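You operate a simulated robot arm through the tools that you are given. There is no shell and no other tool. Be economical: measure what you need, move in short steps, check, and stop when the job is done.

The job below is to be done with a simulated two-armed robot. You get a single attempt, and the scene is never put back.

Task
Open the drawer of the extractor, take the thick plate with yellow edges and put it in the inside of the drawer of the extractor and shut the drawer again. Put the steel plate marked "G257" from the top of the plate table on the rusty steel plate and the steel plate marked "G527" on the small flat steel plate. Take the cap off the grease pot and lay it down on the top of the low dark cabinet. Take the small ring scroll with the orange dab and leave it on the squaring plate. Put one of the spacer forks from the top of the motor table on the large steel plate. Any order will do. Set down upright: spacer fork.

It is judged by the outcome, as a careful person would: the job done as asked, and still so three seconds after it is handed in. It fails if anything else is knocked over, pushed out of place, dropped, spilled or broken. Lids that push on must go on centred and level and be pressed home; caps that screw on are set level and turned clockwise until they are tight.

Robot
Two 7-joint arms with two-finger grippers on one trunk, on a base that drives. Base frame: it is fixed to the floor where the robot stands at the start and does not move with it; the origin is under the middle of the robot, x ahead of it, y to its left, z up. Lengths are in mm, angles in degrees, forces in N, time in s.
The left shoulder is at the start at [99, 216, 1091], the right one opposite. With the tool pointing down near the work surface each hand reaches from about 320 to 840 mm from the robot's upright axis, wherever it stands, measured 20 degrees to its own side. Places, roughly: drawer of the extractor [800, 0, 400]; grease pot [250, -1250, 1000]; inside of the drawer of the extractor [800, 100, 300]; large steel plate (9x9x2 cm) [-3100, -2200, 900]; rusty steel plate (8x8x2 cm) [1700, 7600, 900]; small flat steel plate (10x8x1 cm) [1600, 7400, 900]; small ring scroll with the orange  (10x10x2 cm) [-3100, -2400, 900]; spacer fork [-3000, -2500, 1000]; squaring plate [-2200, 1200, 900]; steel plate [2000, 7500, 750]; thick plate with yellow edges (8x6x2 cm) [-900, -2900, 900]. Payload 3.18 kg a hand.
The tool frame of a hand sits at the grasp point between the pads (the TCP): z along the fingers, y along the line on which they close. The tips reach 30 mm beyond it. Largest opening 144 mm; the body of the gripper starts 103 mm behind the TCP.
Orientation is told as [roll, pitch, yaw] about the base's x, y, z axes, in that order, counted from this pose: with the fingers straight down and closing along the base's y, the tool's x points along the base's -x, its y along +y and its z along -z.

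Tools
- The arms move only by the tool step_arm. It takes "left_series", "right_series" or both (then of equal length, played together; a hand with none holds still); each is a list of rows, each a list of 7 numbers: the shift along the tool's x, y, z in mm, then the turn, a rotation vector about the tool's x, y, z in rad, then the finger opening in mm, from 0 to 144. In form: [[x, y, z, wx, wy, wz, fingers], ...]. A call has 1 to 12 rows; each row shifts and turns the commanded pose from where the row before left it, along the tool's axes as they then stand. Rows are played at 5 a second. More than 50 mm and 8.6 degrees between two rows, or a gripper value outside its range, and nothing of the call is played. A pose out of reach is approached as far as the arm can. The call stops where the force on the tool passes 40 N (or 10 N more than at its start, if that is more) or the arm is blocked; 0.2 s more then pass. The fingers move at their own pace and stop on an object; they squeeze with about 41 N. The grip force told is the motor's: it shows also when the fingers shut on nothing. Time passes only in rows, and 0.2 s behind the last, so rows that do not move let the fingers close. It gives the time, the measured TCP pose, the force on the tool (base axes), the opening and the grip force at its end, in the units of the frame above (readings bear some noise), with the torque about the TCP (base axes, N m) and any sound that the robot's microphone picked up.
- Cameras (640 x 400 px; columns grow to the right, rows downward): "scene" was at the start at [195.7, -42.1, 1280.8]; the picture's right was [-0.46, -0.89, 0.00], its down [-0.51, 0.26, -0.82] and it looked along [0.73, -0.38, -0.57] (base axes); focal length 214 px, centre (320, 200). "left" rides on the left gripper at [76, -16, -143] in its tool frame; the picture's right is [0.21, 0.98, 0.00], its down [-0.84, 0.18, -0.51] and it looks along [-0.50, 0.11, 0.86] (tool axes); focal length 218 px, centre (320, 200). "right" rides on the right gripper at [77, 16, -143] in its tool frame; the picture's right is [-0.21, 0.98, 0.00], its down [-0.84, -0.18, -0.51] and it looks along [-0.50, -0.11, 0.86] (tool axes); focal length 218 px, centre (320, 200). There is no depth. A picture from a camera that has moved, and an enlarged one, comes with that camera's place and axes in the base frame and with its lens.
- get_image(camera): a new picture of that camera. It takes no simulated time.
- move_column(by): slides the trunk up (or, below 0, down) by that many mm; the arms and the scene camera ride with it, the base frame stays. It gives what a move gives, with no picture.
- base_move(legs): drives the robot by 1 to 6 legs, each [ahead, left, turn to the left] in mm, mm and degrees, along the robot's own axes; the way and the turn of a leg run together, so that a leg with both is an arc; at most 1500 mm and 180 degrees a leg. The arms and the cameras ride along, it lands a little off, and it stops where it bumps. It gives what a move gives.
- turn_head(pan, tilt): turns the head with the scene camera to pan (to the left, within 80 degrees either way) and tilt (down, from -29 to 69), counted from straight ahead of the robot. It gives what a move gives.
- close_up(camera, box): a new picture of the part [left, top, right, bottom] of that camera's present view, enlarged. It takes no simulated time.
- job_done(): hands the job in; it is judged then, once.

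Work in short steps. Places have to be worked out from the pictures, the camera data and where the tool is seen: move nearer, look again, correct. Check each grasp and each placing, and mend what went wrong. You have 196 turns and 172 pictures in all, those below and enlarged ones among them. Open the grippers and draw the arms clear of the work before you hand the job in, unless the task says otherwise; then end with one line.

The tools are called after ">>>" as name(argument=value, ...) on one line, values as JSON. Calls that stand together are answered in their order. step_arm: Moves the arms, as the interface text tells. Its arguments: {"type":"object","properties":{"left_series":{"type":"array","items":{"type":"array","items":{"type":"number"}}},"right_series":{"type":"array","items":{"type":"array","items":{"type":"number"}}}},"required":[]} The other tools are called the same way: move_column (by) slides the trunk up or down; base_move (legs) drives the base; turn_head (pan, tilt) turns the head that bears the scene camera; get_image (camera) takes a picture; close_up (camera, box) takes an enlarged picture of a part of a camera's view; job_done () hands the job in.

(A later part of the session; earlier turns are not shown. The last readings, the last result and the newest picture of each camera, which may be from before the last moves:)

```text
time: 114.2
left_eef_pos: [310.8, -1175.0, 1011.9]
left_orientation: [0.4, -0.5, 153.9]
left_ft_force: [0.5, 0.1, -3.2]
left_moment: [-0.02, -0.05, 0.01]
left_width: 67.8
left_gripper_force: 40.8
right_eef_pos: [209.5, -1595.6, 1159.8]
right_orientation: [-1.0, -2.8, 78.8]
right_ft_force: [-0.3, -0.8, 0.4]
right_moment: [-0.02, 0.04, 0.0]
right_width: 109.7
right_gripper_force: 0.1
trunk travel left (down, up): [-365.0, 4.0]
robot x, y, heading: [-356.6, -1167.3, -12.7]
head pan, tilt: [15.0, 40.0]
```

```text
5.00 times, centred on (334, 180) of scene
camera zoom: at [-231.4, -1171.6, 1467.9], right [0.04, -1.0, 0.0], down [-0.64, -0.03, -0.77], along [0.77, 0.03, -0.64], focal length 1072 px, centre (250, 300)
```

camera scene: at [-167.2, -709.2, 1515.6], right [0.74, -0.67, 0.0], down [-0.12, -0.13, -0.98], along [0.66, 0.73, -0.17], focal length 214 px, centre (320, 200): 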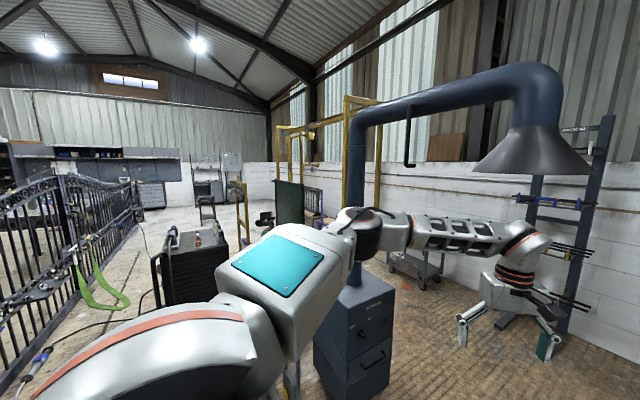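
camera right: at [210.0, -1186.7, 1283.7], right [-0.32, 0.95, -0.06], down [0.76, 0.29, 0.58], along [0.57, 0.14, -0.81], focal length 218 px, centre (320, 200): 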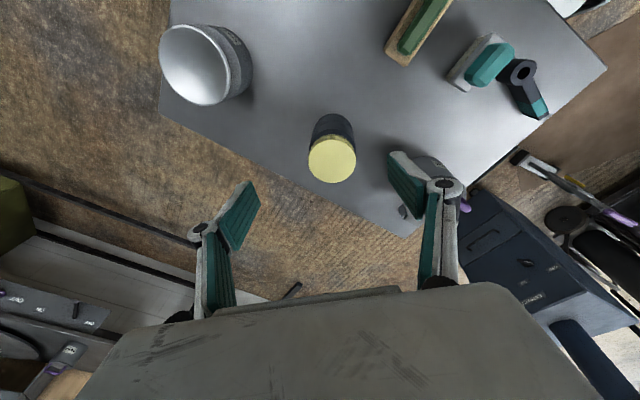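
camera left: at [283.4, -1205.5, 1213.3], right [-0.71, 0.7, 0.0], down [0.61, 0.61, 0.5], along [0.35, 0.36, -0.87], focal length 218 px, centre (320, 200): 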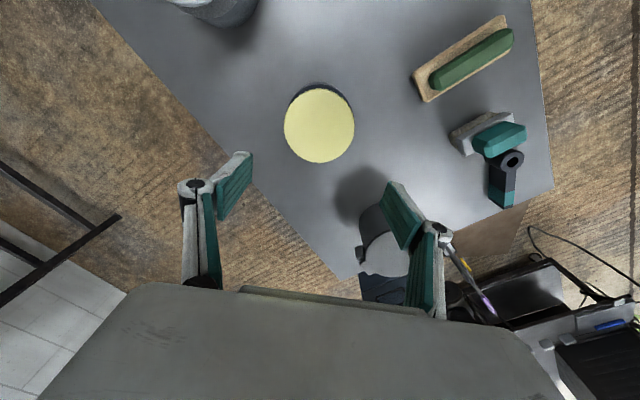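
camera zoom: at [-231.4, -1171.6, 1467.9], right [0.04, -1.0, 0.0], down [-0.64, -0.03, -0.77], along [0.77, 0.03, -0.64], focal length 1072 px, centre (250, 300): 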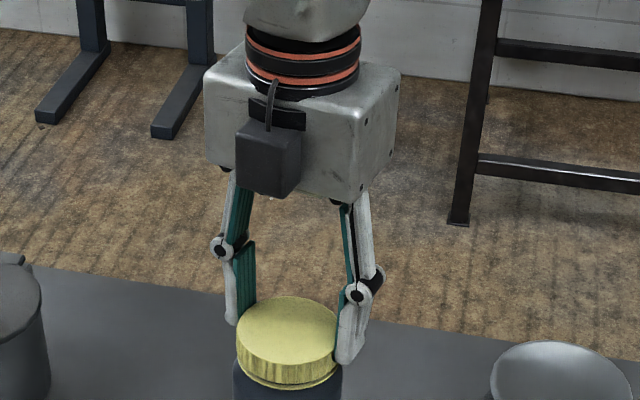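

Test: lift 8 mm and look whether the cap separates.

>>> step_arm(left_series=[[0, 0, -8, 0, 0, 0, 50], [0, 0, 0, 0, 0, 0, 50]])

>>> close_up(camera="scene", box=[290, 160, 386, 220])

```text
time: 114.8
left_eef_pos: [310.7, -1175.2, 1019.9]
left_orientation: [0.3, -0.4, 153.7]
left_ft_force: [-0.2, -0.4, -3.2]
left_moment: [-0.04, -0.04, -0.02]
left_width: 67.8
left_gripper_force: 40.8
right_eef_pos: [209.2, -1594.1, 1159.4]
right_orientation: [-0.9, -2.9, 78.7]
right_ft_force: [0.7, -0.4, -0.2]
right_moment: [0.0, -0.03, -0.01]
right_width: 110.0
right_gripper_force: 0.1
trunk travel left (down, up): [-365.0, 4.0]
robot x, y, heading: [-356.6, -1162.4, -12.3]
head pan, tilt: [15.0, 40.0]
```

```text
6.67 times, centred on (338, 190) of scene
camera zoom: at [-231.2, -1171.5, 1467.9], right [0.04, -1.0, 0.0], down [-0.64, -0.03, -0.77], along [0.77, 0.03, -0.64], focal length 1430 px, centre (200, 267)
```

zoom: 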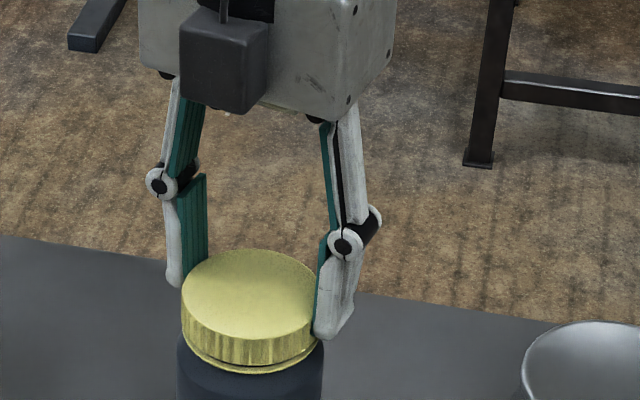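

The jar hangs on the cap (3.2 N), so it turned along. I set it down, re-grip rotated back, then press down while turning so the jar stays put.

>>> step_arm(left_series=[[0, 0, 8, 0, 0, 0, 50], [0, 0, 1.5, 0, 0, 0, 50], [0, 0, 0, 0, 0, 0, 95], [0, 0, 0, 0, 0, 0.145, 95], [0, 0, 0, 0, 0, 0.145, 95], [0, 0, 0, 0, 0, 0.145, 95], [0, 0, 0, 0, 0, 0.145, 95], [0, 0, 0, 0, 0, 0.145, 95], [0, 0, 0, 0, 0, 0.145, 95], [0, 0, 0, 0, 0, 0.145, 95], [0, 0, 0, 0, 0, 0.145, 95], [0, 0, 0, 0, 0, 0.145, 95]])

>>> step_arm(left_series=[[0, 0, 0, 0, 0, 0.145, 95], [0, 0, 0, 0, 0, 0.145, 95], [0, 0, 0, 0, 0, 0.145, 95], [0, 0, 0, 0, 0, 0.145, 95], [0, 0, 0, 0, 0, 0.145, 95]])

>>> close_up(camera="scene", box=[290, 160, 386, 220])

```text
time: 117.4
left_eef_pos: [310.1, -1176.2, 1010.9]
left_orientation: [0.6, 0.3, 78.8]
left_ft_force: [0.3, 0.7, -0.3]
left_moment: [-0.02, 0.0, 0.0]
left_width: 94.9
left_gripper_force: 0.0
right_eef_pos: [207.7, -1595.4, 1161.1]
right_orientation: [-1.0, -2.9, 78.9]
right_ft_force: [-0.5, 1.0, -0.6]
right_moment: [0.04, -0.01, -0.01]
right_width: 110.1
right_gripper_force: 0.0
trunk travel left (down, up): [-365.0, 4.0]
robot x, y, heading: [-353.2, -1162.9, -12.6]
head pan, tilt: [15.0, 40.0]
```

```text
time: 118.6
left_eef_pos: [309.0, -1176.4, 1010.3]
left_orientation: [0.1, 0.5, 37.2]
left_ft_force: [1.2, -1.0, -0.8]
left_moment: [-0.01, 0.04, 0.02]
left_width: 95.0
left_gripper_force: 0.2
right_eef_pos: [209.1, -1594.6, 1160.8]
right_orientation: [-1.0, -2.9, 78.8]
right_ft_force: [1.2, -1.0, 0.3]
right_moment: [0.01, -0.01, 0.02]
right_width: 110.1
right_gripper_force: 0.0
trunk travel left (down, up): [-365.0, 4.0]
robot x, y, heading: [-356.1, -1167.2, -12.5]
head pan, tilt: [15.0, 40.0]
```

```text
6.67 times, centred on (338, 190) of scene
camera zoom: at [-231.8, -1171.5, 1467.9], right [0.04, -1.0, 0.0], down [-0.64, -0.03, -0.77], along [0.77, 0.03, -0.64], focal length 1430 px, centre (200, 267)
```

zoom: 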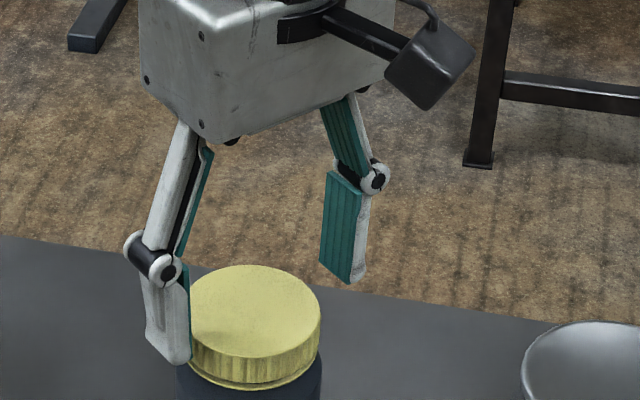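

Grip and press down in small steps to find the stiffness.

>>> step_arm(left_series=[[0, 0, 0, 0, 0, 0, 50], [0, 0, 0, 0, 0, 0, 50], [0, 0, 0, 0, 0, 0, 50], [0, 0, 1.5, 0, 0, 0, 50], [0, 0, 1.5, 0, 0, 0, 50]])

```text
time: 119.8
left_eef_pos: [309.5, -1173.8, 1009.4]
left_orientation: [0.1, 0.4, 37.3]
left_ft_force: [-0.7, 2.6, 16.3]
left_moment: [-0.16, -0.18, 0.02]
left_width: 68.6
left_gripper_force: 41.7
right_eef_pos: [207.4, -1595.4, 1162.2]
right_orientation: [-1.0, -2.9, 78.8]
right_ft_force: [0.8, -0.2, 0.6]
right_moment: [-0.02, -0.03, 0.01]
right_width: 110.1
right_gripper_force: 0.1
trunk travel left (down, up): [-365.0, 4.0]
robot x, y, heading: [-357.2, -1165.1, -12.2]
head pan, tilt: [15.0, 40.0]
```

16 N of press. Press slightly more and turn.

>>> step_arm(left_series=[[0, 0, 1.5, 0, 0, -0.05, 50], [0, 0, 0.2, 0, 0, -0.14, 50], [0, 0, 0.2, 0, 0, -0.14, 50], [0, 0, 0.2, 0, 0, -0.14, 50], [0, 0, 0.2, 0, 0, -0.14, 50]])

>>> close_up(camera="scene", box=[290, 160, 386, 220])

```text
time: 121.0
left_eef_pos: [310.8, -1174.7, 1008.5]
left_orientation: [0.0, 0.1, 72.5]
left_ft_force: [3.2, -2.5, 28.2]
left_moment: [-0.24, -0.52, -0.15]
left_width: 68.2
left_gripper_force: 40.9
right_eef_pos: [207.4, -1595.1, 1160.6]
right_orientation: [-1.1, -3.0, 78.7]
right_ft_force: [-0.6, 0.1, 0.6]
right_moment: [0.02, 0.03, -0.01]
right_width: 109.9
right_gripper_force: 0.2
trunk travel left (down, up): [-365.0, 4.0]
robot x, y, heading: [-354.9, -1163.8, -12.2]
head pan, tilt: [15.0, 40.0]
```

```text
6.67 times, centred on (338, 190) of scene
camera zoom: at [-233.9, -1171.7, 1468.2], right [0.04, -1.0, 0.0], down [-0.64, -0.03, -0.77], along [0.77, 0.03, -0.64], focal length 1430 px, centre (200, 267)
```

zoom: 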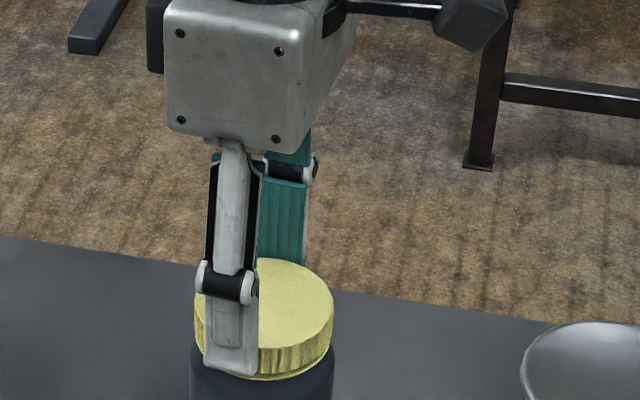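

Force 28 N, torque present. Continue turning at about constant press.

>>> step_arm(left_series=[[0, 0, 0, 0, 0, -0.14, 50], [0, 0, 0, 0, 0, -0.14, 50], [0, 0, 0, 0, 0, -0.14, 50], [0, 0, 0, 0, 0, -0.14, 50], [0, 0, 0, 0, 0, -0.14, 50], [0, 0, 0, 0, 0, -0.14, 50], [0, 0, 0, 0, 0, -0.14, 50], [0, 0, 0, 0, 0, -0.14, 50], [0, 0, 0, 0, 0, -0.14, 50], [0, 0, 0, 0, 0, -0.14, 50]])

>>> close_up(camera="scene", box=[290, 160, 386, 220])

```text
time: 123.2
left_eef_pos: [307.2, -1175.3, 1008.5]
left_orientation: [0.4, -0.2, 152.6]
left_ft_force: [-5.4, -1.0, 31.8]
left_moment: [-0.13, 0.03, -0.08]
left_width: 68.4
left_gripper_force: 41.1
right_eef_pos: [206.2, -1596.1, 1161.0]
right_orientation: [-1.1, -2.9, 78.8]
right_ft_force: [-0.2, 0.0, -0.6]
right_moment: [0.0, 0.0, 0.03]
right_width: 110.1
right_gripper_force: 0.1
trunk travel left (down, up): [-365.0, 4.0]
robot x, y, heading: [-349.3, -1164.6, -12.7]
head pan, tilt: [15.0, 40.0]
```

```text
6.67 times, centred on (338, 190) of scene
camera zoom: at [-235.4, -1171.8, 1468.3], right [0.04, -1.0, 0.0], down [-0.64, -0.03, -0.77], along [0.77, 0.03, -0.64], focal length 1430 px, centre (200, 267)
```

zoom: 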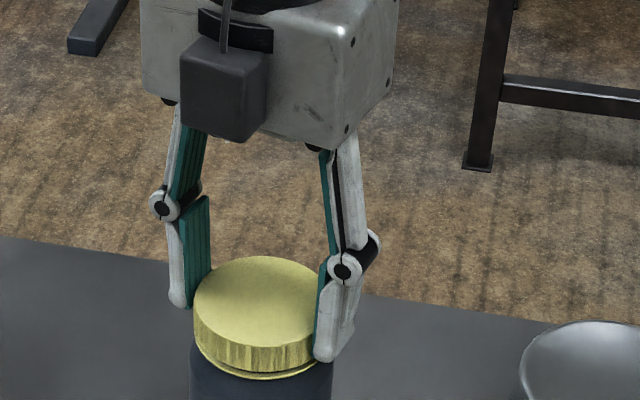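

Lift test again.

>>> step_arm(left_series=[[0, 0, -5, 0, 0, 0, 50], [0, 0, -6, 0, 0, 0, 50], [0, 0, 0, 0, 0, 0, 50]])

>>> close_up(camera="scene", box=[290, 160, 386, 220])

```text
time: 124.0
left_eef_pos: [311.3, -1175.1, 1014.2]
left_orientation: [0.3, -0.5, 152.6]
left_ft_force: [-0.2, -0.2, -4.2]
left_moment: [0.0, -0.03, -0.03]
left_width: 68.1
left_gripper_force: 41.2
right_eef_pos: [209.4, -1595.7, 1160.6]
right_orientation: [-1.0, -3.1, 78.8]
right_ft_force: [-0.1, -0.4, -0.4]
right_moment: [0.01, 0.03, -0.01]
right_width: 109.9
right_gripper_force: 0.0
trunk travel left (down, up): [-365.0, 4.0]
robot x, y, heading: [-357.7, -1162.4, -12.2]
head pan, tilt: [15.0, 40.0]
```

```text
6.67 times, centred on (338, 190) of scene
camera zoom: at [-231.7, -1171.7, 1467.8], right [0.04, -1.0, 0.0], down [-0.64, -0.03, -0.77], along [0.77, 0.03, -0.64], focal length 1430 px, centre (200, 267)
```

zoom: 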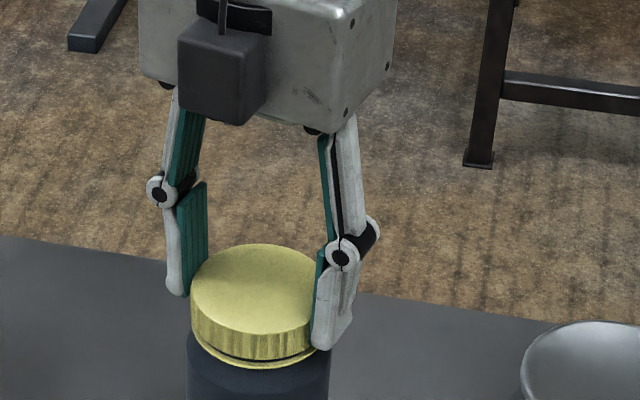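

A gap opened under the cap: pressing works. Repeat the cycle: set down, reopen, rotate back, grip, press and turn.

>>> step_arm(left_series=[[0, 0, 4.5, 0, 0, 0, 50], [0, 0, 0, 0, 0, 0, 95], [0, 0, 0, 0, 0, 0.145, 95], [0, 0, 0, 0, 0, 0.145, 95], [0, 0, 0, 0, 0, 0.145, 95], [0, 0, 0, 0, 0, 0.145, 95], [0, 0, 0, 0, 0, 0.145, 95], [0, 0, 0, 0, 0, 0.145, 95], [0, 0, 0, 0, 0, 0.145, 95], [0, 0, 0, 0, 0, 0.145, 95], [0, 0, 0, 0, 0, 0.145, 95], [0, 0, 0, 0, 0, 0.145, 95]])

>>> step_arm(left_series=[[0, 0, 0, 0, 0, 0.145, 95], [0, 0, 0, 0, 0, 0.145, 95], [0, 0, 0, 0, 0, 0.145, 95], [0, 0, 0, 0, 0, 0.145, 95], [0, 0, 0, 0, 0, 0, 50], [0, 0, 0, 0, 0, 0, 50], [0, 0, 0, 0, 0, 0, 50], [0, 0, 1.5, 0, 0, 0, 50], [0, 0, 1.5, 0, 0, 0, 50]])

```text
time: 126.6
left_eef_pos: [310.4, -1176.7, 1012.3]
left_orientation: [0.4, 0.3, 69.3]
left_ft_force: [0.1, 0.2, -0.9]
left_moment: [-0.03, 0.0, -0.04]
left_width: 95.0
left_gripper_force: 0.2
right_eef_pos: [209.8, -1595.8, 1161.2]
right_orientation: [-1.0, -2.9, 78.8]
right_ft_force: [0.5, 0.1, 0.6]
right_moment: [0.01, 0.0, 0.0]
right_width: 110.1
right_gripper_force: 0.0
trunk travel left (down, up): [-365.0, 4.0]
robot x, y, heading: [-354.4, -1165.5, -12.2]
head pan, tilt: [15.0, 40.0]
```

```text
time: 128.6
left_eef_pos: [310.2, -1175.4, 1013.2]
left_orientation: [-0.1, 0.4, 36.1]
left_ft_force: [2.5, 0.0, 21.7]
left_moment: [0.57, 0.44, -0.05]
left_width: 67.2
left_gripper_force: 40.8
right_eef_pos: [207.5, -1594.9, 1161.6]
right_orientation: [-1.0, -2.9, 78.8]
right_ft_force: [-0.1, -1.0, 0.9]
right_moment: [-0.02, -0.01, 0.03]
right_width: 110.1
right_gripper_force: 0.1
trunk travel left (down, up): [-365.0, 4.0]
robot x, y, heading: [-350.6, -1167.4, -12.1]
head pan, tilt: [15.0, 40.0]
```

Grip is a little high; regrip 3 mm lower before turning.

>>> step_arm(left_series=[[0, 0, -3, 0, 0, 0, 50], [0, 0, 0, 0, 0, 0, 90], [0, 0, 3, 0, 0, 0, 90], [0, 0, 0, 0, 0, 0, 90], [0, 0, 0, 0, 0, 0, 50], [0, 0, 0, 0, 0, 0, 50], [0, 0, 0, 0, 0, 0, 50], [0, 0, 1.5, 0, 0, 0, 50], [0, 0, 1.5, 0, 0, 0, 50]])

>>> close_up(camera="scene", box=[290, 160, 386, 220])

```text
time: 130.6
left_eef_pos: [310.7, -1175.1, 1008.0]
left_orientation: [0.1, 0.4, 36.3]
left_ft_force: [0.5, 1.2, 12.0]
left_moment: [0.4, 0.37, -0.04]
left_width: 67.0
left_gripper_force: 41.2
right_eef_pos: [207.8, -1594.4, 1162.0]
right_orientation: [-1.0, -2.9, 78.8]
right_ft_force: [0.1, -0.2, -0.3]
right_moment: [0.05, 0.01, -0.02]
right_width: 110.2
right_gripper_force: 0.1
trunk travel left (down, up): [-365.0, 4.0]
robot x, y, heading: [-360.0, -1168.7, -12.2]
head pan, tilt: [15.0, 40.0]
```

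```text
6.67 times, centred on (338, 190) of scene
camera zoom: at [-232.7, -1171.4, 1468.1], right [0.04, -1.0, 0.0], down [-0.64, -0.03, -0.77], along [0.77, 0.03, -0.64], focal length 1430 px, centre (200, 267)
```

zoom: 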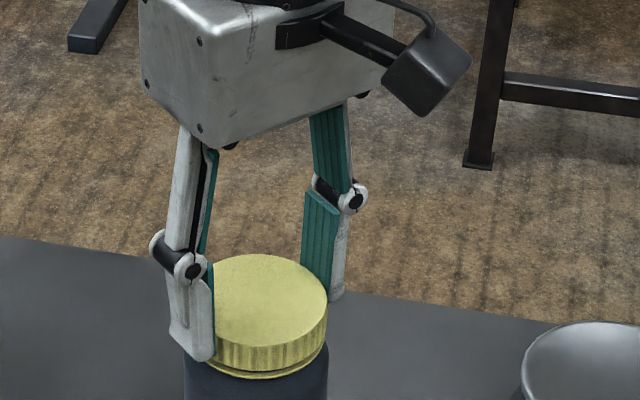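

Now press and turn.

>>> step_arm(left_series=[[0, 0, 1.5, 0, 0, -0.05, 50], [0, 0, 0.5, 0, 0, -0.14, 50], [0, 0, 0.2, 0, 0, -0.14, 50], [0, 0, 0.2, 0, 0, -0.14, 50], [0, 0, 0.1, 0, 0, -0.14, 50], [0, 0, 0, 0, 0, -0.14, 50], [0, 0, 0, 0, 0, -0.14, 50]])

>>> step_arm(left_series=[[0, 0, 0, 0, 0, -0.14, 50], [0, 0, 0, 0, 0, -0.14, 50], [0, 0, 0, 0, 0, -0.14, 50], [0, 0, 0, 0, 0, -0.14, 50], [0, 0, 0, 0, 0, -0.14, 50], [0, 0, 0, 0, 0, -0.14, 50], [0, 0, 0, 0, 0, -0.14, 50], [0, 0, 0, 0, 0, -0.14, 50]])

>>> step_arm(left_series=[[0, 0, -5, 0, 0, 0, 50], [0, 0, -6, 0, 0, 0, 50], [0, 0, 0, 0, 0, 0, 50]])

>>> close_up(camera="scene", box=[290, 160, 386, 220])

```text
time: 132.2
left_eef_pos: [310.4, -1175.5, 1007.2]
left_orientation: [0.0, 0.3, 87.3]
left_ft_force: [7.7, 1.9, 34.1]
left_moment: [-0.02, -0.29, -0.05]
left_width: 66.7
left_gripper_force: 41.4
right_eef_pos: [206.9, -1595.1, 1161.3]
right_orientation: [-1.2, -3.0, 78.8]
right_ft_force: [-0.6, -0.4, 0.2]
right_moment: [-0.02, 0.0, 0.02]
right_width: 110.0
right_gripper_force: 0.1
trunk travel left (down, up): [-365.0, 4.0]
robot x, y, heading: [-353.8, -1165.4, -12.4]
head pan, tilt: [15.0, 40.0]
```

```text
time: 134.0
left_eef_pos: [310.1, -1174.5, 1006.4]
left_orientation: [0.2, 0.0, 151.5]
left_ft_force: [7.6, 5.1, 34.9]
left_moment: [0.22, -0.33, -0.03]
left_width: 67.0
left_gripper_force: 41.3
right_eef_pos: [207.2, -1595.2, 1162.6]
right_orientation: [-1.0, -2.9, 78.8]
right_ft_force: [0.0, -0.3, -0.2]
right_moment: [0.03, -0.03, -0.01]
right_width: 110.0
right_gripper_force: 0.1
trunk travel left (down, up): [-365.0, 4.0]
robot x, y, heading: [-355.0, -1163.9, -12.3]
head pan, tilt: [15.0, 40.0]
```

```text
time: 134.8
left_eef_pos: [309.1, -1175.5, 1013.9]
left_orientation: [0.5, -0.5, 151.3]
left_ft_force: [0.2, -0.2, -4.6]
left_moment: [-0.04, -0.01, -0.02]
left_width: 66.6
left_gripper_force: 41.0
right_eef_pos: [208.0, -1595.8, 1159.9]
right_orientation: [-1.0, -2.8, 78.8]
right_ft_force: [-0.5, 0.2, 0.5]
right_moment: [0.0, -0.01, 0.02]
right_width: 110.1
right_gripper_force: 0.1
trunk travel left (down, up): [-365.0, 4.0]
robot x, y, heading: [-355.2, -1168.0, -12.4]
head pan, tilt: [15.0, 40.0]
```

```text
6.67 times, centred on (338, 190) of scene
camera zoom: at [-231.6, -1171.4, 1467.8], right [0.04, -1.0, 0.0], down [-0.64, -0.03, -0.77], along [0.77, 0.03, -0.64], focal length 1430 px, centre (200, 267)
```

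zoom: 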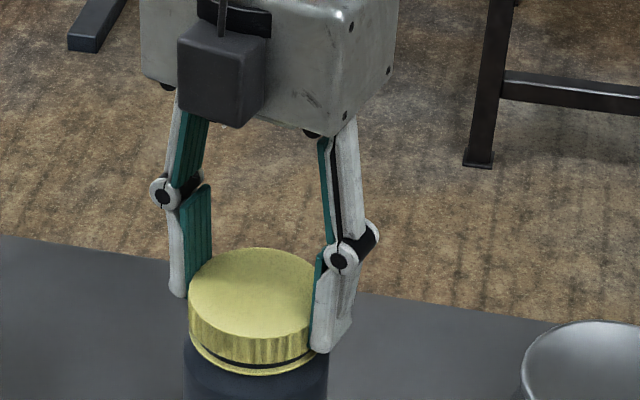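

Look closer at the gap.

>>> close_up(camera="scene", box=[313, 193, 345, 217])

```text
16.00 times, centred on (329, 205) of scene
camera zoom: at [-231.6, -1171.4, 1467.8], right [0.04, -1.0, 0.0], down [-0.64, -0.03, -0.77], along [0.77, 0.03, -0.64], focal length 3432 px, centre (176, 120)
```

zoom: 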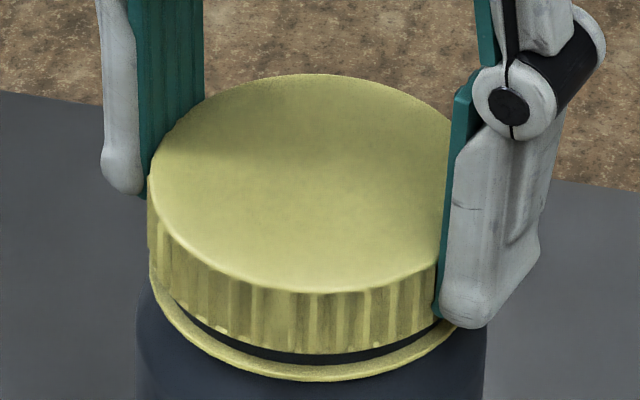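

Torque under press was small and decreasing, which suggests the cap really turns. Do another full cycle.

>>> step_arm(left_series=[[0, 0, 4.5, 0, 0, 0, 50], [0, 0, 0, 0, 0, 0, 95], [0, 0, 0, 0, 0, 0.145, 95], [0, 0, 0, 0, 0, 0.145, 95], [0, 0, 0, 0, 0, 0.145, 95], [0, 0, 0, 0, 0, 0.145, 95], [0, 0, 0, 0, 0, 0.145, 95], [0, 0, 0, 0, 0, 0.145, 95], [0, 0, 0, 0, 0, 0.145, 95], [0, 0, 0, 0, 0, 0.145, 95], [0, 0, 0, 0, 0, 0.145, 95], [0, 0, 0, 0, 0, 0.145, 95]])

>>> step_arm(left_series=[[0, 0, 0, 0, 0, 0.145, 95], [0, 0, 0, 0, 0, 0.145, 95], [0, 0, 0, 0, 0, 0.145, 95], [0, 0, 0, 0, 0, 0.145, 95], [0, 0, 1.5, 0, 0, 0, 95], [0, 0, 0, 0, 0, 0, 50], [0, 0, 0, 0, 0, 0, 50], [0, 0, 0, 0, 0, 0, 50], [0, 0, 1.5, 0, 0, 0, 50], [0, 0, 1.5, 0, 0, 0, 50]])

>>> step_arm(left_series=[[0, 0, 1, 0, 0, -0.1, 50], [0, 0, 0.2, 0, 0, -0.14, 50], [0, 0, 0.2, 0, 0, -0.14, 50]])

```text
time: 137.4
left_eef_pos: [309.8, -1175.9, 1010.7]
left_orientation: [0.5, 0.3, 68.0]
left_ft_force: [0.0, 0.9, 0.0]
left_moment: [0.01, 0.02, 0.01]
left_width: 95.0
left_gripper_force: 0.1
right_eef_pos: [207.0, -1595.5, 1160.1]
right_orientation: [-0.9, -2.8, 78.8]
right_ft_force: [-0.3, -0.7, -0.8]
right_moment: [0.03, 0.01, 0.01]
right_width: 110.0
right_gripper_force: 0.0
trunk travel left (down, up): [-365.0, 4.0]
robot x, y, heading: [-362.5, -1166.8, -12.0]
head pan, tilt: [15.0, 40.0]
```

```text
time: 139.6
left_eef_pos: [310.0, -1174.8, 1007.2]
left_orientation: [0.0, 0.4, 34.9]
left_ft_force: [-0.4, 4.0, 16.8]
left_moment: [-0.03, 0.01, -0.02]
left_width: 67.3
left_gripper_force: 40.8
right_eef_pos: [207.8, -1594.4, 1160.9]
right_orientation: [-1.2, -2.9, 78.8]
right_ft_force: [-0.4, -0.6, -0.4]
right_moment: [0.0, 0.02, -0.01]
right_width: 110.0
right_gripper_force: 0.0
trunk travel left (down, up): [-365.0, 4.0]
robot x, y, heading: [-353.9, -1165.6, -12.4]
head pan, tilt: [15.0, 40.0]
```

```text
time: 140.4
left_eef_pos: [308.0, -1175.2, 1007.0]
left_orientation: [0.1, 0.5, 56.9]
left_ft_force: [-2.5, 3.6, 28.3]
left_moment: [-0.36, -0.24, 0.01]
left_width: 67.5
left_gripper_force: 41.0
right_eef_pos: [206.9, -1595.4, 1162.5]
right_orientation: [-1.1, -3.0, 78.8]
right_ft_force: [0.2, 0.8, 0.1]
right_moment: [0.0, -0.02, 0.0]
right_width: 109.9
right_gripper_force: 0.0
trunk travel left (down, up): [-365.0, 4.0]
robot x, y, heading: [-356.6, -1168.3, -12.3]
head pan, tilt: [15.0, 40.0]
```

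>>> step_arm(left_series=[[0, 0, 0, 0, 0, -0.14, 50], [0, 0, 0, 0, 0, -0.14, 50], [0, 0, 0, 0, 0, -0.14, 50], [0, 0, 0, 0, 0, -0.14, 50], [0, 0, 0, 0, 0, -0.14, 50], [0, 0, 0, 0, 0, -0.14, 50], [0, 0, 0, 0, 0, -0.14, 50], [0, 0, 0, 0, 0, -0.14, 50], [0, 0, 0, 0, 0, -0.14, 50], [0, 0, 0, 0, 0, -0.14, 50], [0, 0, 0, 0, 0, -0.14, 50], [0, 0, 0, 0, 0, -0.1, 50]])

>>> step_arm(left_series=[[0, 0, -5, 0, 0, 0, 50], [0, 0, -6, 0, 0, 0, 50], [0, 0, 0, 0, 0, 0, 50]])

>>> close_up(camera="scene", box=[313, 193, 345, 217])

```text
time: 143.0
left_eef_pos: [309.9, -1175.4, 1004.2]
left_orientation: [0.4, -0.5, 150.8]
left_ft_force: [1.4, -2.6, 10.2]
left_moment: [-0.07, -0.22, -0.05]
left_width: 68.3
left_gripper_force: 41.0
right_eef_pos: [208.4, -1595.9, 1160.9]
right_orientation: [-0.9, -3.0, 78.9]
right_ft_force: [0.2, 0.6, 0.1]
right_moment: [0.03, -0.01, -0.02]
right_width: 110.2
right_gripper_force: 0.1
trunk travel left (down, up): [-365.0, 4.0]
robot x, y, heading: [-355.2, -1165.2, -12.4]
head pan, tilt: [15.0, 40.0]
```

```text
time: 143.8
left_eef_pos: [310.0, -1174.8, 1014.6]
left_orientation: [0.4, -0.4, 150.7]
left_ft_force: [-0.5, 0.3, -0.6]
left_moment: [0.03, 0.03, 0.02]
left_width: 67.6
left_gripper_force: 41.0
right_eef_pos: [208.9, -1595.5, 1160.3]
right_orientation: [-1.0, -2.9, 78.8]
right_ft_force: [-0.8, 0.3, -1.2]
right_moment: [-0.02, 0.02, 0.05]
right_width: 110.0
right_gripper_force: 0.0
trunk travel left (down, up): [-365.0, 4.0]
robot x, y, heading: [-358.5, -1167.1, -12.2]
head pan, tilt: [15.0, 40.0]
```

```text
16.00 times, centred on (329, 205) of scene
camera zoom: at [-231.5, -1171.5, 1467.9], right [0.04, -1.0, 0.0], down [-0.64, -0.03, -0.77], along [0.77, 0.03, -0.64], focal length 3432 px, centre (176, 120)
```

zoom: 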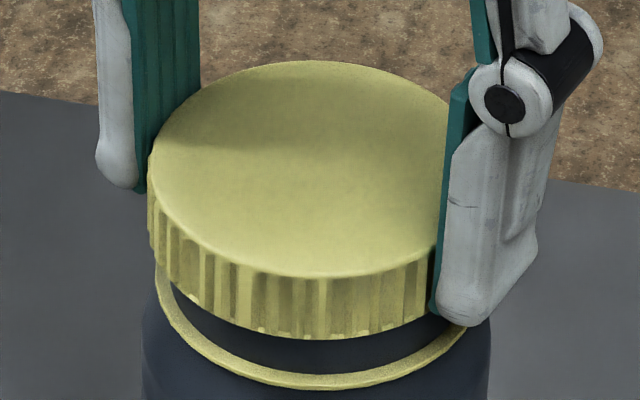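

The cap is free (only 0.6 N). Lift it well clear and look for a free spot on the cabinet top.

>>> step_arm(left_series=[[0, 0, -30, 0, 0, 0, 50], [0, 0, -40, 0, 0, 0, 50], [0, 0, -40, 0, 0, 0, 50]])

>>> turn_head(pan=0, tilt=45)

>>> get_image(camera="scene")

```text
time: 144.6
left_eef_pos: [311.2, -1173.1, 1125.2]
left_orientation: [0.3, -0.4, 150.6]
left_ft_force: [0.8, 0.3, 0.8]
left_moment: [0.0, -0.02, 0.01]
left_width: 67.5
left_gripper_force: 41.0
right_eef_pos: [207.3, -1595.1, 1160.8]
right_orientation: [-0.9, -3.0, 78.7]
right_ft_force: [-0.5, 0.1, 0.0]
right_moment: [0.0, -0.03, 0.0]
right_width: 110.0
right_gripper_force: 0.1
trunk travel left (down, up): [-365.0, 4.0]
robot x, y, heading: [-357.2, -1163.7, -12.3]
head pan, tilt: [15.0, 40.0]
```

```text
time: 145.4
left_eef_pos: [312.1, -1173.7, 1123.9]
left_orientation: [0.4, -0.4, 150.7]
left_ft_force: [-0.6, -0.5, 0.2]
left_moment: [0.01, 0.0, 0.03]
left_width: 67.3
left_gripper_force: 41.0
right_eef_pos: [208.2, -1596.7, 1160.3]
right_orientation: [-1.0, -2.9, 78.8]
right_ft_force: [-0.5, -0.4, -0.9]
right_moment: [0.01, 0.03, 0.02]
right_width: 110.2
right_gripper_force: 0.1
trunk travel left (down, up): [-365.0, 4.0]
robot x, y, heading: [-354.6, -1161.8, -12.3]
head pan, tilt: [0.0, 45.0]
```

```text
109 pictures are left
camera scene: at [-237.2, -1192.7, 1460.7], right [-0.21, -0.98, 0.0], down [-0.69, 0.15, -0.71], along [0.69, -0.15, -0.71], focal length 214 px, centre (320, 200)
```

scene: 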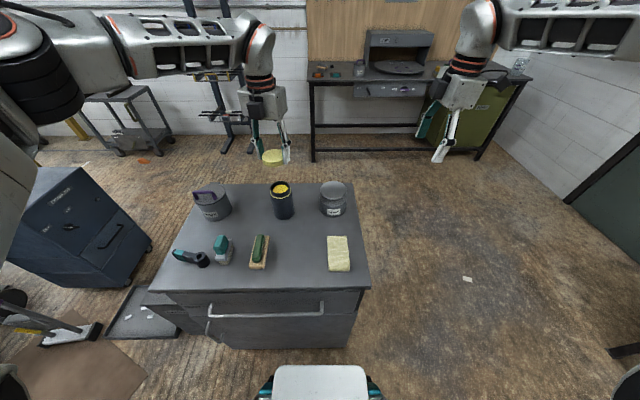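

Free spot between brush and sponge at about (140,−1203). Carry the cap there and lower it.

>>> step_arm(left_series=[[-34, 27, 0, 0, 0, 0, 50], [-34, 27, 0, 0, 0, 0, 50], [-34, 27, 0, 0, 0, 0, 50], [-34, 28, 0, 0, 0, 0, 50], [0, 0, 38, 0, 0, 0, 50], [0, 0, 38, 0, 0, 0, 50], [0, 0, 38, 0, 0, 0, 50], [0, 0, 38, 0, 0, 0, 50], [0, 0, 28, 0, 0, 0, 50]])

>>> get_image(camera="left")

>>> close_up(camera="scene", box=[200, 150, 400, 275])

```text
time: 147.4
left_eef_pos: [140.9, -1202.7, 943.7]
left_orientation: [0.4, -0.4, 150.5]
left_ft_force: [0.0, 0.4, 0.5]
left_moment: [0.01, -0.02, 0.01]
left_width: 67.0
left_gripper_force: 40.6
right_eef_pos: [208.0, -1595.4, 1159.9]
right_orientation: [-1.0, -3.0, 78.8]
right_ft_force: [-0.9, 0.0, -0.4]
right_moment: [0.01, 0.01, 0.02]
right_width: 109.8
right_gripper_force: 0.0
trunk travel left (down, up): [-365.0, 4.0]
robot x, y, heading: [-358.1, -1167.0, -12.5]
head pan, tilt: [0.0, 45.0]
```

```text
108 pictures are left
camera left: at [216.1, -1227.0, 1088.0], right [-0.3, -0.95, 0.01], down [-0.82, 0.26, 0.51], along [-0.49, 0.15, -0.86], focal length 218 px, centre (320, 200)
```

left: 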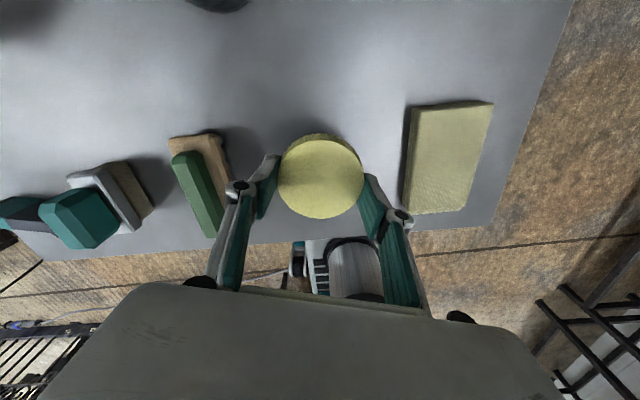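

```text
3.20 times, centred on (300, 212) of scene
camera zoom: at [-236.9, -1192.9, 1460.6], right [-0.22, -0.98, 0.0], down [-0.69, 0.15, -0.71], along [0.69, -0.15, -0.71], focal length 686 px, centre (384, 160)
```

zoom: 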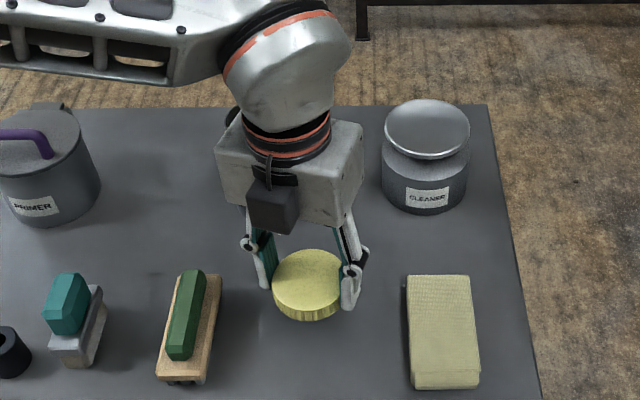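

Shift 10 mm toward the sponge side and lower in small steps until contact.

>>> step_arm(left_series=[[-8, 10, 10, 0, 0, 0, 50], [0, 0, 10, 0, 0, 0, 50], [0, 0, 4, 0, 0, 0, 50], [0, 0, 3, 0, 0, 0, 50], [0, 0, 3, 0, 0, 0, 50]])

```text
time: 148.6
left_eef_pos: [127.3, -1208.5, 916.5]
left_orientation: [0.3, -0.4, 150.7]
left_ft_force: [0.2, -0.2, -0.3]
left_moment: [0.02, 0.0, -0.01]
left_width: 67.0
left_gripper_force: 41.5
right_eef_pos: [209.1, -1595.1, 1162.0]
right_orientation: [-0.9, -2.9, 78.8]
right_ft_force: [0.3, 0.6, 0.7]
right_moment: [-0.02, 0.0, 0.04]
right_width: 110.1
right_gripper_force: 0.1
trunk travel left (down, up): [-365.0, 4.0]
robot x, y, heading: [-354.8, -1164.7, -12.4]
head pan, tilt: [0.0, 45.0]
```

>>> step_arm(left_series=[[0, 0, 3, 0, 0, 0, 50], [0, 0, 3, 0, 0, 0, 50], [0, 0, 2, 0, 0, 0, 50], [0, 0, 2, 0, 0, 0, 50]])

>>> close_up(camera="scene", box=[250, 200, 350, 262])

```text
time: 149.6
left_eef_pos: [125.4, -1209.3, 907.9]
left_orientation: [0.5, -0.4, 150.7]
left_ft_force: [0.5, 0.7, 0.6]
left_moment: [-0.01, 0.0, -0.03]
left_width: 66.7
left_gripper_force: 41.1
right_eef_pos: [208.7, -1595.1, 1159.3]
right_orientation: [-1.0, -3.0, 78.7]
right_ft_force: [-0.3, -0.4, -0.5]
right_moment: [0.02, -0.01, -0.05]
right_width: 110.2
right_gripper_force: 0.1
trunk travel left (down, up): [-365.0, 4.0]
robot x, y, heading: [-362.0, -1166.2, -12.2]
head pan, tilt: [0.0, 45.0]
```

```text
6.40 times, centred on (300, 231) of scene
camera zoom: at [-237.2, -1192.8, 1460.7], right [-0.22, -0.98, 0.0], down [-0.69, 0.15, -0.71], along [0.69, -0.15, -0.71], focal length 1373 px, centre (448, 2)
```

zoom: 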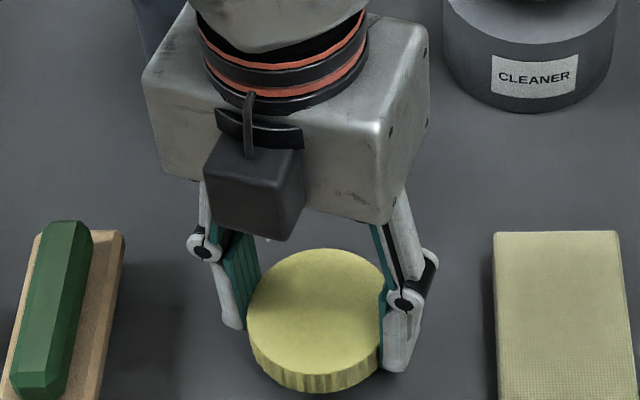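

Continue down.

>>> step_arm(left_series=[[0, 0, 3, 0, 0, 0, 50], [0, 0, 3, 0, 0, 0, 50], [0, 0, 3, 0, 0, 0, 50], [0, 0, 2, 0, 0, 0, 50]])

>>> step_arm(left_series=[[0, 0, 2, 0, 0, 0, 50], [0, 0, 2, 0, 0, 0, 50], [0, 0, 1, 0, 0, 0, 50]])

```text
time: 150.6
left_eef_pos: [126.0, -1208.4, 895.4]
left_orientation: [0.4, -0.4, 150.7]
left_ft_force: [0.9, 0.3, -0.7]
left_moment: [0.01, -0.01, -0.01]
left_width: 66.7
left_gripper_force: 41.0
right_eef_pos: [208.4, -1595.0, 1159.5]
right_orientation: [-1.0, -3.0, 78.9]
right_ft_force: [-0.7, -0.7, 0.0]
right_moment: [0.0, 0.04, 0.01]
right_width: 109.9
right_gripper_force: 0.1
trunk travel left (down, up): [-365.0, 4.0]
robot x, y, heading: [-356.7, -1164.4, -12.3]
head pan, tilt: [0.0, 45.0]
```

```text
time: 151.4
left_eef_pos: [125.6, -1208.8, 891.4]
left_orientation: [0.4, -0.3, 150.8]
left_ft_force: [-0.7, 1.5, 5.7]
left_moment: [0.15, -0.11, 0.04]
left_width: 66.8
left_gripper_force: 40.7
right_eef_pos: [207.5, -1595.6, 1159.9]
right_orientation: [-1.0, -2.9, 78.8]
right_ft_force: [0.1, 0.2, 0.1]
right_moment: [0.01, -0.05, 0.02]
right_width: 110.1
right_gripper_force: 0.1
trunk travel left (down, up): [-365.0, 4.0]
robot x, y, heading: [-355.1, -1164.1, -12.3]
head pan, tilt: [0.0, 45.0]
```

Contact. Release and lift away.

>>> step_arm(left_series=[[0, 0, 0, 0, 0, 0, 84], [0, 0, 0, 0, 0, 0, 84], [0, 0, -30, 0, 0, 0, 84], [0, 0, -40, 0, 0, 0, 84], [0, 0, -40, 0, 0, 0, 84], [0, 0, -40, 0, 0, 0, 84], [0, 0, -40, 0, 0, 0, 84], [0, 0, -40, 0, 0, 0, 100]])

>>> get_image(camera="scene")

```text
time: 153.2
left_eef_pos: [127.2, -1206.1, 1119.5]
left_orientation: [0.4, -0.4, 150.7]
left_ft_force: [0.1, -0.8, -0.1]
left_moment: [-0.01, -0.01, 0.01]
left_width: 99.9
left_gripper_force: 0.1
right_eef_pos: [208.3, -1594.6, 1160.0]
right_orientation: [-0.9, -2.9, 78.8]
right_ft_force: [-0.1, 0.2, 0.6]
right_moment: [-0.03, -0.05, 0.0]
right_width: 110.0
right_gripper_force: 0.1
trunk travel left (down, up): [-365.0, 4.0]
robot x, y, heading: [-355.8, -1163.5, -12.5]
head pan, tilt: [0.0, 45.0]
```

```text
105 pictures are left
camera scene: at [-238.0, -1192.9, 1460.8], right [-0.22, -0.98, 0.0], down [-0.69, 0.15, -0.71], along [0.69, -0.15, -0.71], focal length 214 px, centre (320, 200)
```

scene: 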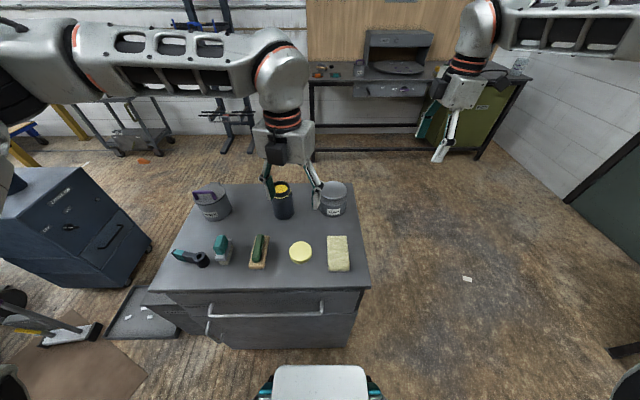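

The cap rests on the cabinet and the jar stands. Next the thick plate at (−900,−2900). I drive back and south, turn to face −y, and look.

>>> base_move(legs=[[-90, 0, 0], [15, -760, 0], [0, 0, -77.6]])

>>> turn_head(pan=0, tilt=30)

>>> get_image(camera="scene")

```text
time: 164.4
left_eef_pos: [-534.1, -2378.4, 1118.2]
left_orientation: [0.4, -0.4, 72.8]
left_ft_force: [-1.0, 0.1, -0.2]
left_moment: [0.01, -0.03, -0.03]
left_width: 100.0
left_gripper_force: 0.1
right_eef_pos: [-897.3, -2537.8, 1160.6]
right_orientation: [-0.9, -3.0, 0.9]
right_ft_force: [0.3, 0.6, 0.3]
right_moment: [0.01, -0.06, 0.01]
right_width: 109.9
right_gripper_force: 0.1
trunk travel left (down, up): [-365.0, 4.0]
robot x, y, heading: [-590.1, -1897.8, -90.4]
head pan, tilt: [0.0, 45.0]
```

```text
time: 165.2
left_eef_pos: [-533.9, -2377.9, 1118.9]
left_orientation: [0.4, -0.3, 72.8]
left_ft_force: [0.9, 0.4, 0.3]
left_moment: [-0.04, 0.03, -0.01]
left_width: 99.8
left_gripper_force: 0.1
right_eef_pos: [-896.3, -2538.4, 1160.5]
right_orientation: [-1.0, -2.9, 1.0]
right_ft_force: [0.9, -0.3, 1.2]
right_moment: [0.02, -0.01, -0.01]
right_width: 110.2
right_gripper_force: 0.1
trunk travel left (down, up): [-365.0, 4.0]
robot x, y, heading: [-590.7, -1896.2, -89.9]
head pan, tilt: [0.0, 30.0]
```

```text
104 pictures are left
camera scene: at [-596.4, -2029.2, 1483.2], right [-1.0, 0.01, 0.0], down [0.0, 0.5, -0.87], along [0.0, -0.87, -0.5], focal length 214 px, centre (320, 200)
```

scene: 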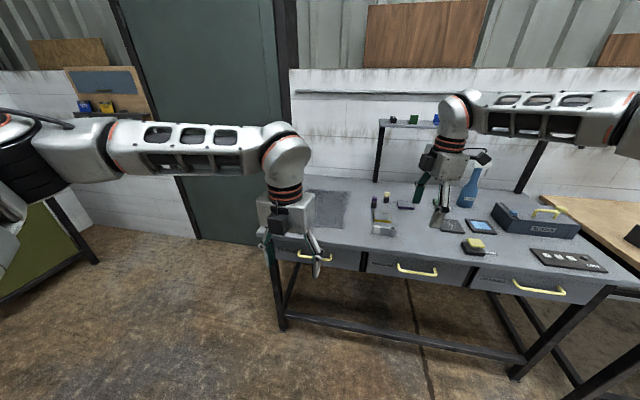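

Zoom in on the bench objects.

>>> close_up(camera="scene", box=[350, 170, 510, 270])

>>> get_image(camera="right")

```text
4.00 times, centred on (430, 220) of scene
camera zoom: at [-596.4, -2029.2, 1483.2], right [-1.0, 0.01, 0.0], down [0.0, 0.5, -0.87], along [0.0, -0.87, -0.5], focal length 858 px, centre (-120, 120)
```

zoom: 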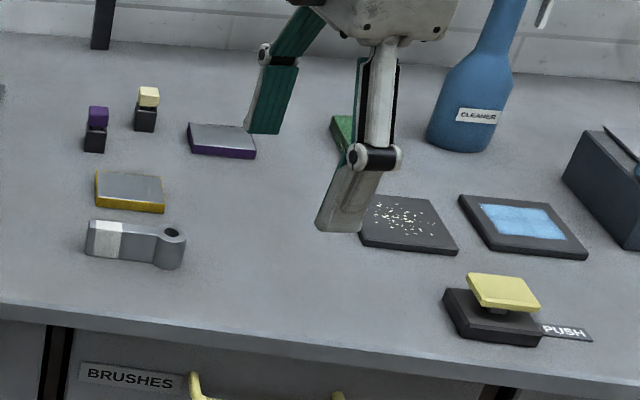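

```text
102 pictures are left
camera right: at [-981.1, -2521.8, 1298.9], right [0.19, 0.98, -0.01], down [0.82, -0.16, 0.55], along [0.54, -0.11, -0.83], focal length 218 px, centre (320, 200)
```

right: 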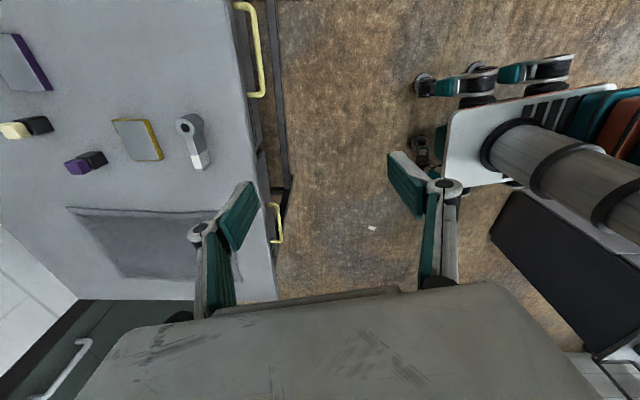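

The plate is at about (−911,−2924), top z≈862. I drive closer (340 ahead, 60 right) and lower the trunk.

>>> base_move(legs=[[340, -60, 0]])

>>> move_column(by=-150)

>>> get_image(camera="right")

```text
time: 167.4
left_eef_pos: [-596.3, -2710.6, 1119.4]
left_orientation: [0.4, -0.5, 72.8]
left_ft_force: [0.9, -0.5, -0.3]
left_moment: [0.0, 0.01, -0.01]
left_width: 99.9
left_gripper_force: 0.1
right_eef_pos: [-958.2, -2872.3, 1160.3]
right_orientation: [-1.0, -3.0, 1.0]
right_ft_force: [-0.8, -0.6, 0.3]
right_moment: [-0.03, -0.04, -0.03]
right_width: 110.0
right_gripper_force: 0.0
trunk travel left (down, up): [-365.0, 4.0]
robot x, y, heading: [-662.4, -2232.0, -90.4]
head pan, tilt: [0.0, 30.0]
```

```text
time: 169.1
left_eef_pos: [-595.6, -2711.2, 970.6]
left_orientation: [0.5, -0.2, 72.8]
left_ft_force: [0.0, -0.1, -0.1]
left_moment: [-0.01, 0.01, -0.01]
left_width: 100.0
left_gripper_force: 0.0
right_eef_pos: [-958.5, -2871.0, 1012.1]
right_orientation: [-1.1, -3.0, 1.1]
right_ft_force: [-0.1, -0.2, 0.6]
right_moment: [-0.04, -0.03, -0.03]
right_width: 110.1
right_gripper_force: 0.0
trunk travel left (down, up): [-215.0, 154.0]
robot x, y, heading: [-656.2, -2229.7, -90.4]
head pan, tilt: [0.0, 30.0]
```

```text
101 pictures are left
camera right: at [-1042.9, -2854.0, 1150.4], right [0.19, 0.98, -0.01], down [0.82, -0.16, 0.55], along [0.54, -0.11, -0.83], focal length 218 px, centre (320, 200)
```

right: 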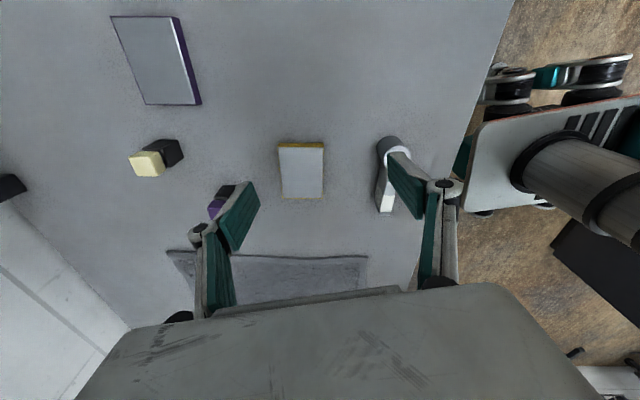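

Plate at about (−909,−2911). Level the right hand and move over it.

>>> step_arm(right_series=[[0, 0, 0, -0.019, 0.052, 0.09, 110], [-22, -22, 0, 0, 0, 0, 110], [-22, -22, 20, 0, 0, 0, 110], [0, 0, 40, 0, 0, 0, 110]])

>>> get_image(camera="right")

```text
time: 170.1
left_eef_pos: [-596.5, -2712.2, 967.8]
left_orientation: [0.4, -0.5, 72.9]
left_ft_force: [0.4, -0.1, 0.1]
left_moment: [0.08, -0.01, -0.03]
left_width: 99.7
left_gripper_force: 0.0
right_eef_pos: [-940.2, -2895.3, 964.0]
right_orientation: [0.4, 0.0, -4.4]
right_ft_force: [-0.1, -1.2, -0.8]
right_moment: [0.07, -0.03, 0.0]
right_width: 110.0
right_gripper_force: 0.0
right hand out of reach, approached as far as the arm can: row 3
trunk travel left (down, up): [-215.0, 154.0]
robot x, y, heading: [-655.1, -2231.5, -90.3]
head pan, tilt: [0.0, 30.0]
```

```text
100 pictures are left
camera right: at [-1016.6, -2875.1, 1107.0], right [0.28, 0.96, 0.01], down [0.83, -0.25, 0.51], along [0.49, -0.14, -0.86], focal length 218 px, centre (320, 200)
```

right: 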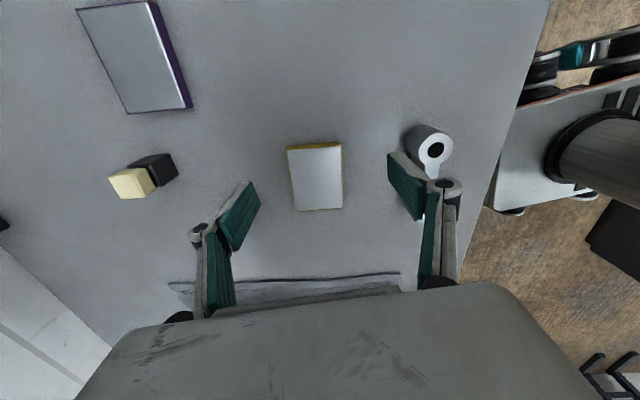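

The right hand is 33 mm short inward; I shift the base instead, and align yaw with the plate (−13°).

>>> base_move(legs=[[15, 33, 0]])

>>> step_arm(right_series=[[0, 0, 0, 0, 0, 0.148, 110], [0, 0, 20, 0, 0, 0, 110]])

>>> get_image(camera="right")

```text
time: 171.1
left_eef_pos: [-563.1, -2726.0, 969.6]
left_orientation: [0.4, -0.4, 72.8]
left_ft_force: [0.1, -0.5, 0.0]
left_moment: [0.04, 0.03, 0.0]
left_width: 99.6
left_gripper_force: 0.0
right_eef_pos: [-906.6, -2909.6, 966.0]
right_orientation: [0.3, 0.0, -4.2]
right_ft_force: [0.2, 0.2, 0.1]
right_moment: [0.02, 0.06, -0.02]
right_width: 109.9
right_gripper_force: 0.1
trunk travel left (down, up): [-215.0, 154.0]
robot x, y, heading: [-622.3, -2248.0, -90.3]
head pan, tilt: [0.0, 30.0]
```

```text
time: 171.7
left_eef_pos: [-564.1, -2726.3, 969.2]
left_orientation: [0.4, -0.4, 72.8]
left_ft_force: [0.0, 0.2, 0.3]
left_moment: [0.0, 0.02, -0.02]
left_width: 99.9
left_gripper_force: 0.2
right_eef_pos: [-908.1, -2908.5, 944.6]
right_orientation: [0.4, 0.0, -12.7]
right_ft_force: [-0.2, 0.2, 0.2]
right_moment: [0.02, 0.01, -0.01]
right_width: 110.0
right_gripper_force: 0.1
trunk travel left (down, up): [-215.0, 154.0]
robot x, y, heading: [-624.4, -2248.9, -90.1]
head pan, tilt: [0.0, 30.0]
```

```text
99 pictures are left
camera right: at [-979.4, -2878.4, 1088.4], right [0.42, 0.91, 0.0], down [0.78, -0.36, 0.51], along [0.46, -0.21, -0.86], focal length 218 px, centre (320, 200)
```

right: 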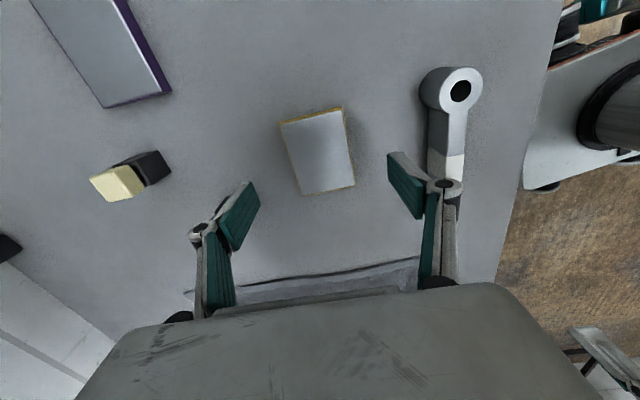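

Aligned. Narrow the opening, descend to TCP ≈878 and close.

>>> step_arm(right_series=[[2.5, -2.6, 20, 0, 0, 0, 86], [0, 0, 25, 0, 0, 0, 86], [0, 0, 14, 0, 0, 0, 86], [0, 0, 7, 0, 0, 0, 86], [0, 0, 0, 0, 0, 0, 40], [0, 0, 0, 0, 0, 0, 40]])

>>> get_image(camera="right")

```text
time: 172.9
left_eef_pos: [-563.2, -2724.9, 971.0]
left_orientation: [0.4, -0.2, 72.7]
left_ft_force: [0.0, 0.0, 0.3]
left_moment: [0.0, -0.03, -0.01]
left_width: 100.0
left_gripper_force: 0.1
right_eef_pos: [-911.6, -2906.4, 888.9]
right_orientation: [-0.1, -0.6, -13.0]
right_ft_force: [-1.0, 7.5, 25.8]
right_moment: [1.31, 0.63, -0.39]
right_width: 59.2
right_gripper_force: 41.0
right hand out of reach, approached as far as the arm can: row 4
trunk travel left (down, up): [-215.0, 154.0]
robot x, y, heading: [-625.9, -2242.9, -90.4]
head pan, tilt: [0.0, 30.0]
stopped in row 6 (right hand): the force on the tool passed its limit at 43 N (the readings are from after the stop); the commanded pose is now the measured one
```

```text
98 pictures are left
camera right: at [-983.0, -2872.6, 1031.5], right [0.42, 0.91, 0.0], down [0.78, -0.36, 0.52], along [0.47, -0.22, -0.86], focal length 218 px, centre (320, 200)
```

right: 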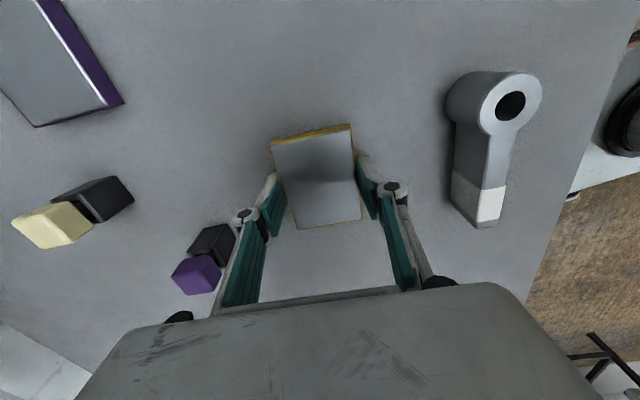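

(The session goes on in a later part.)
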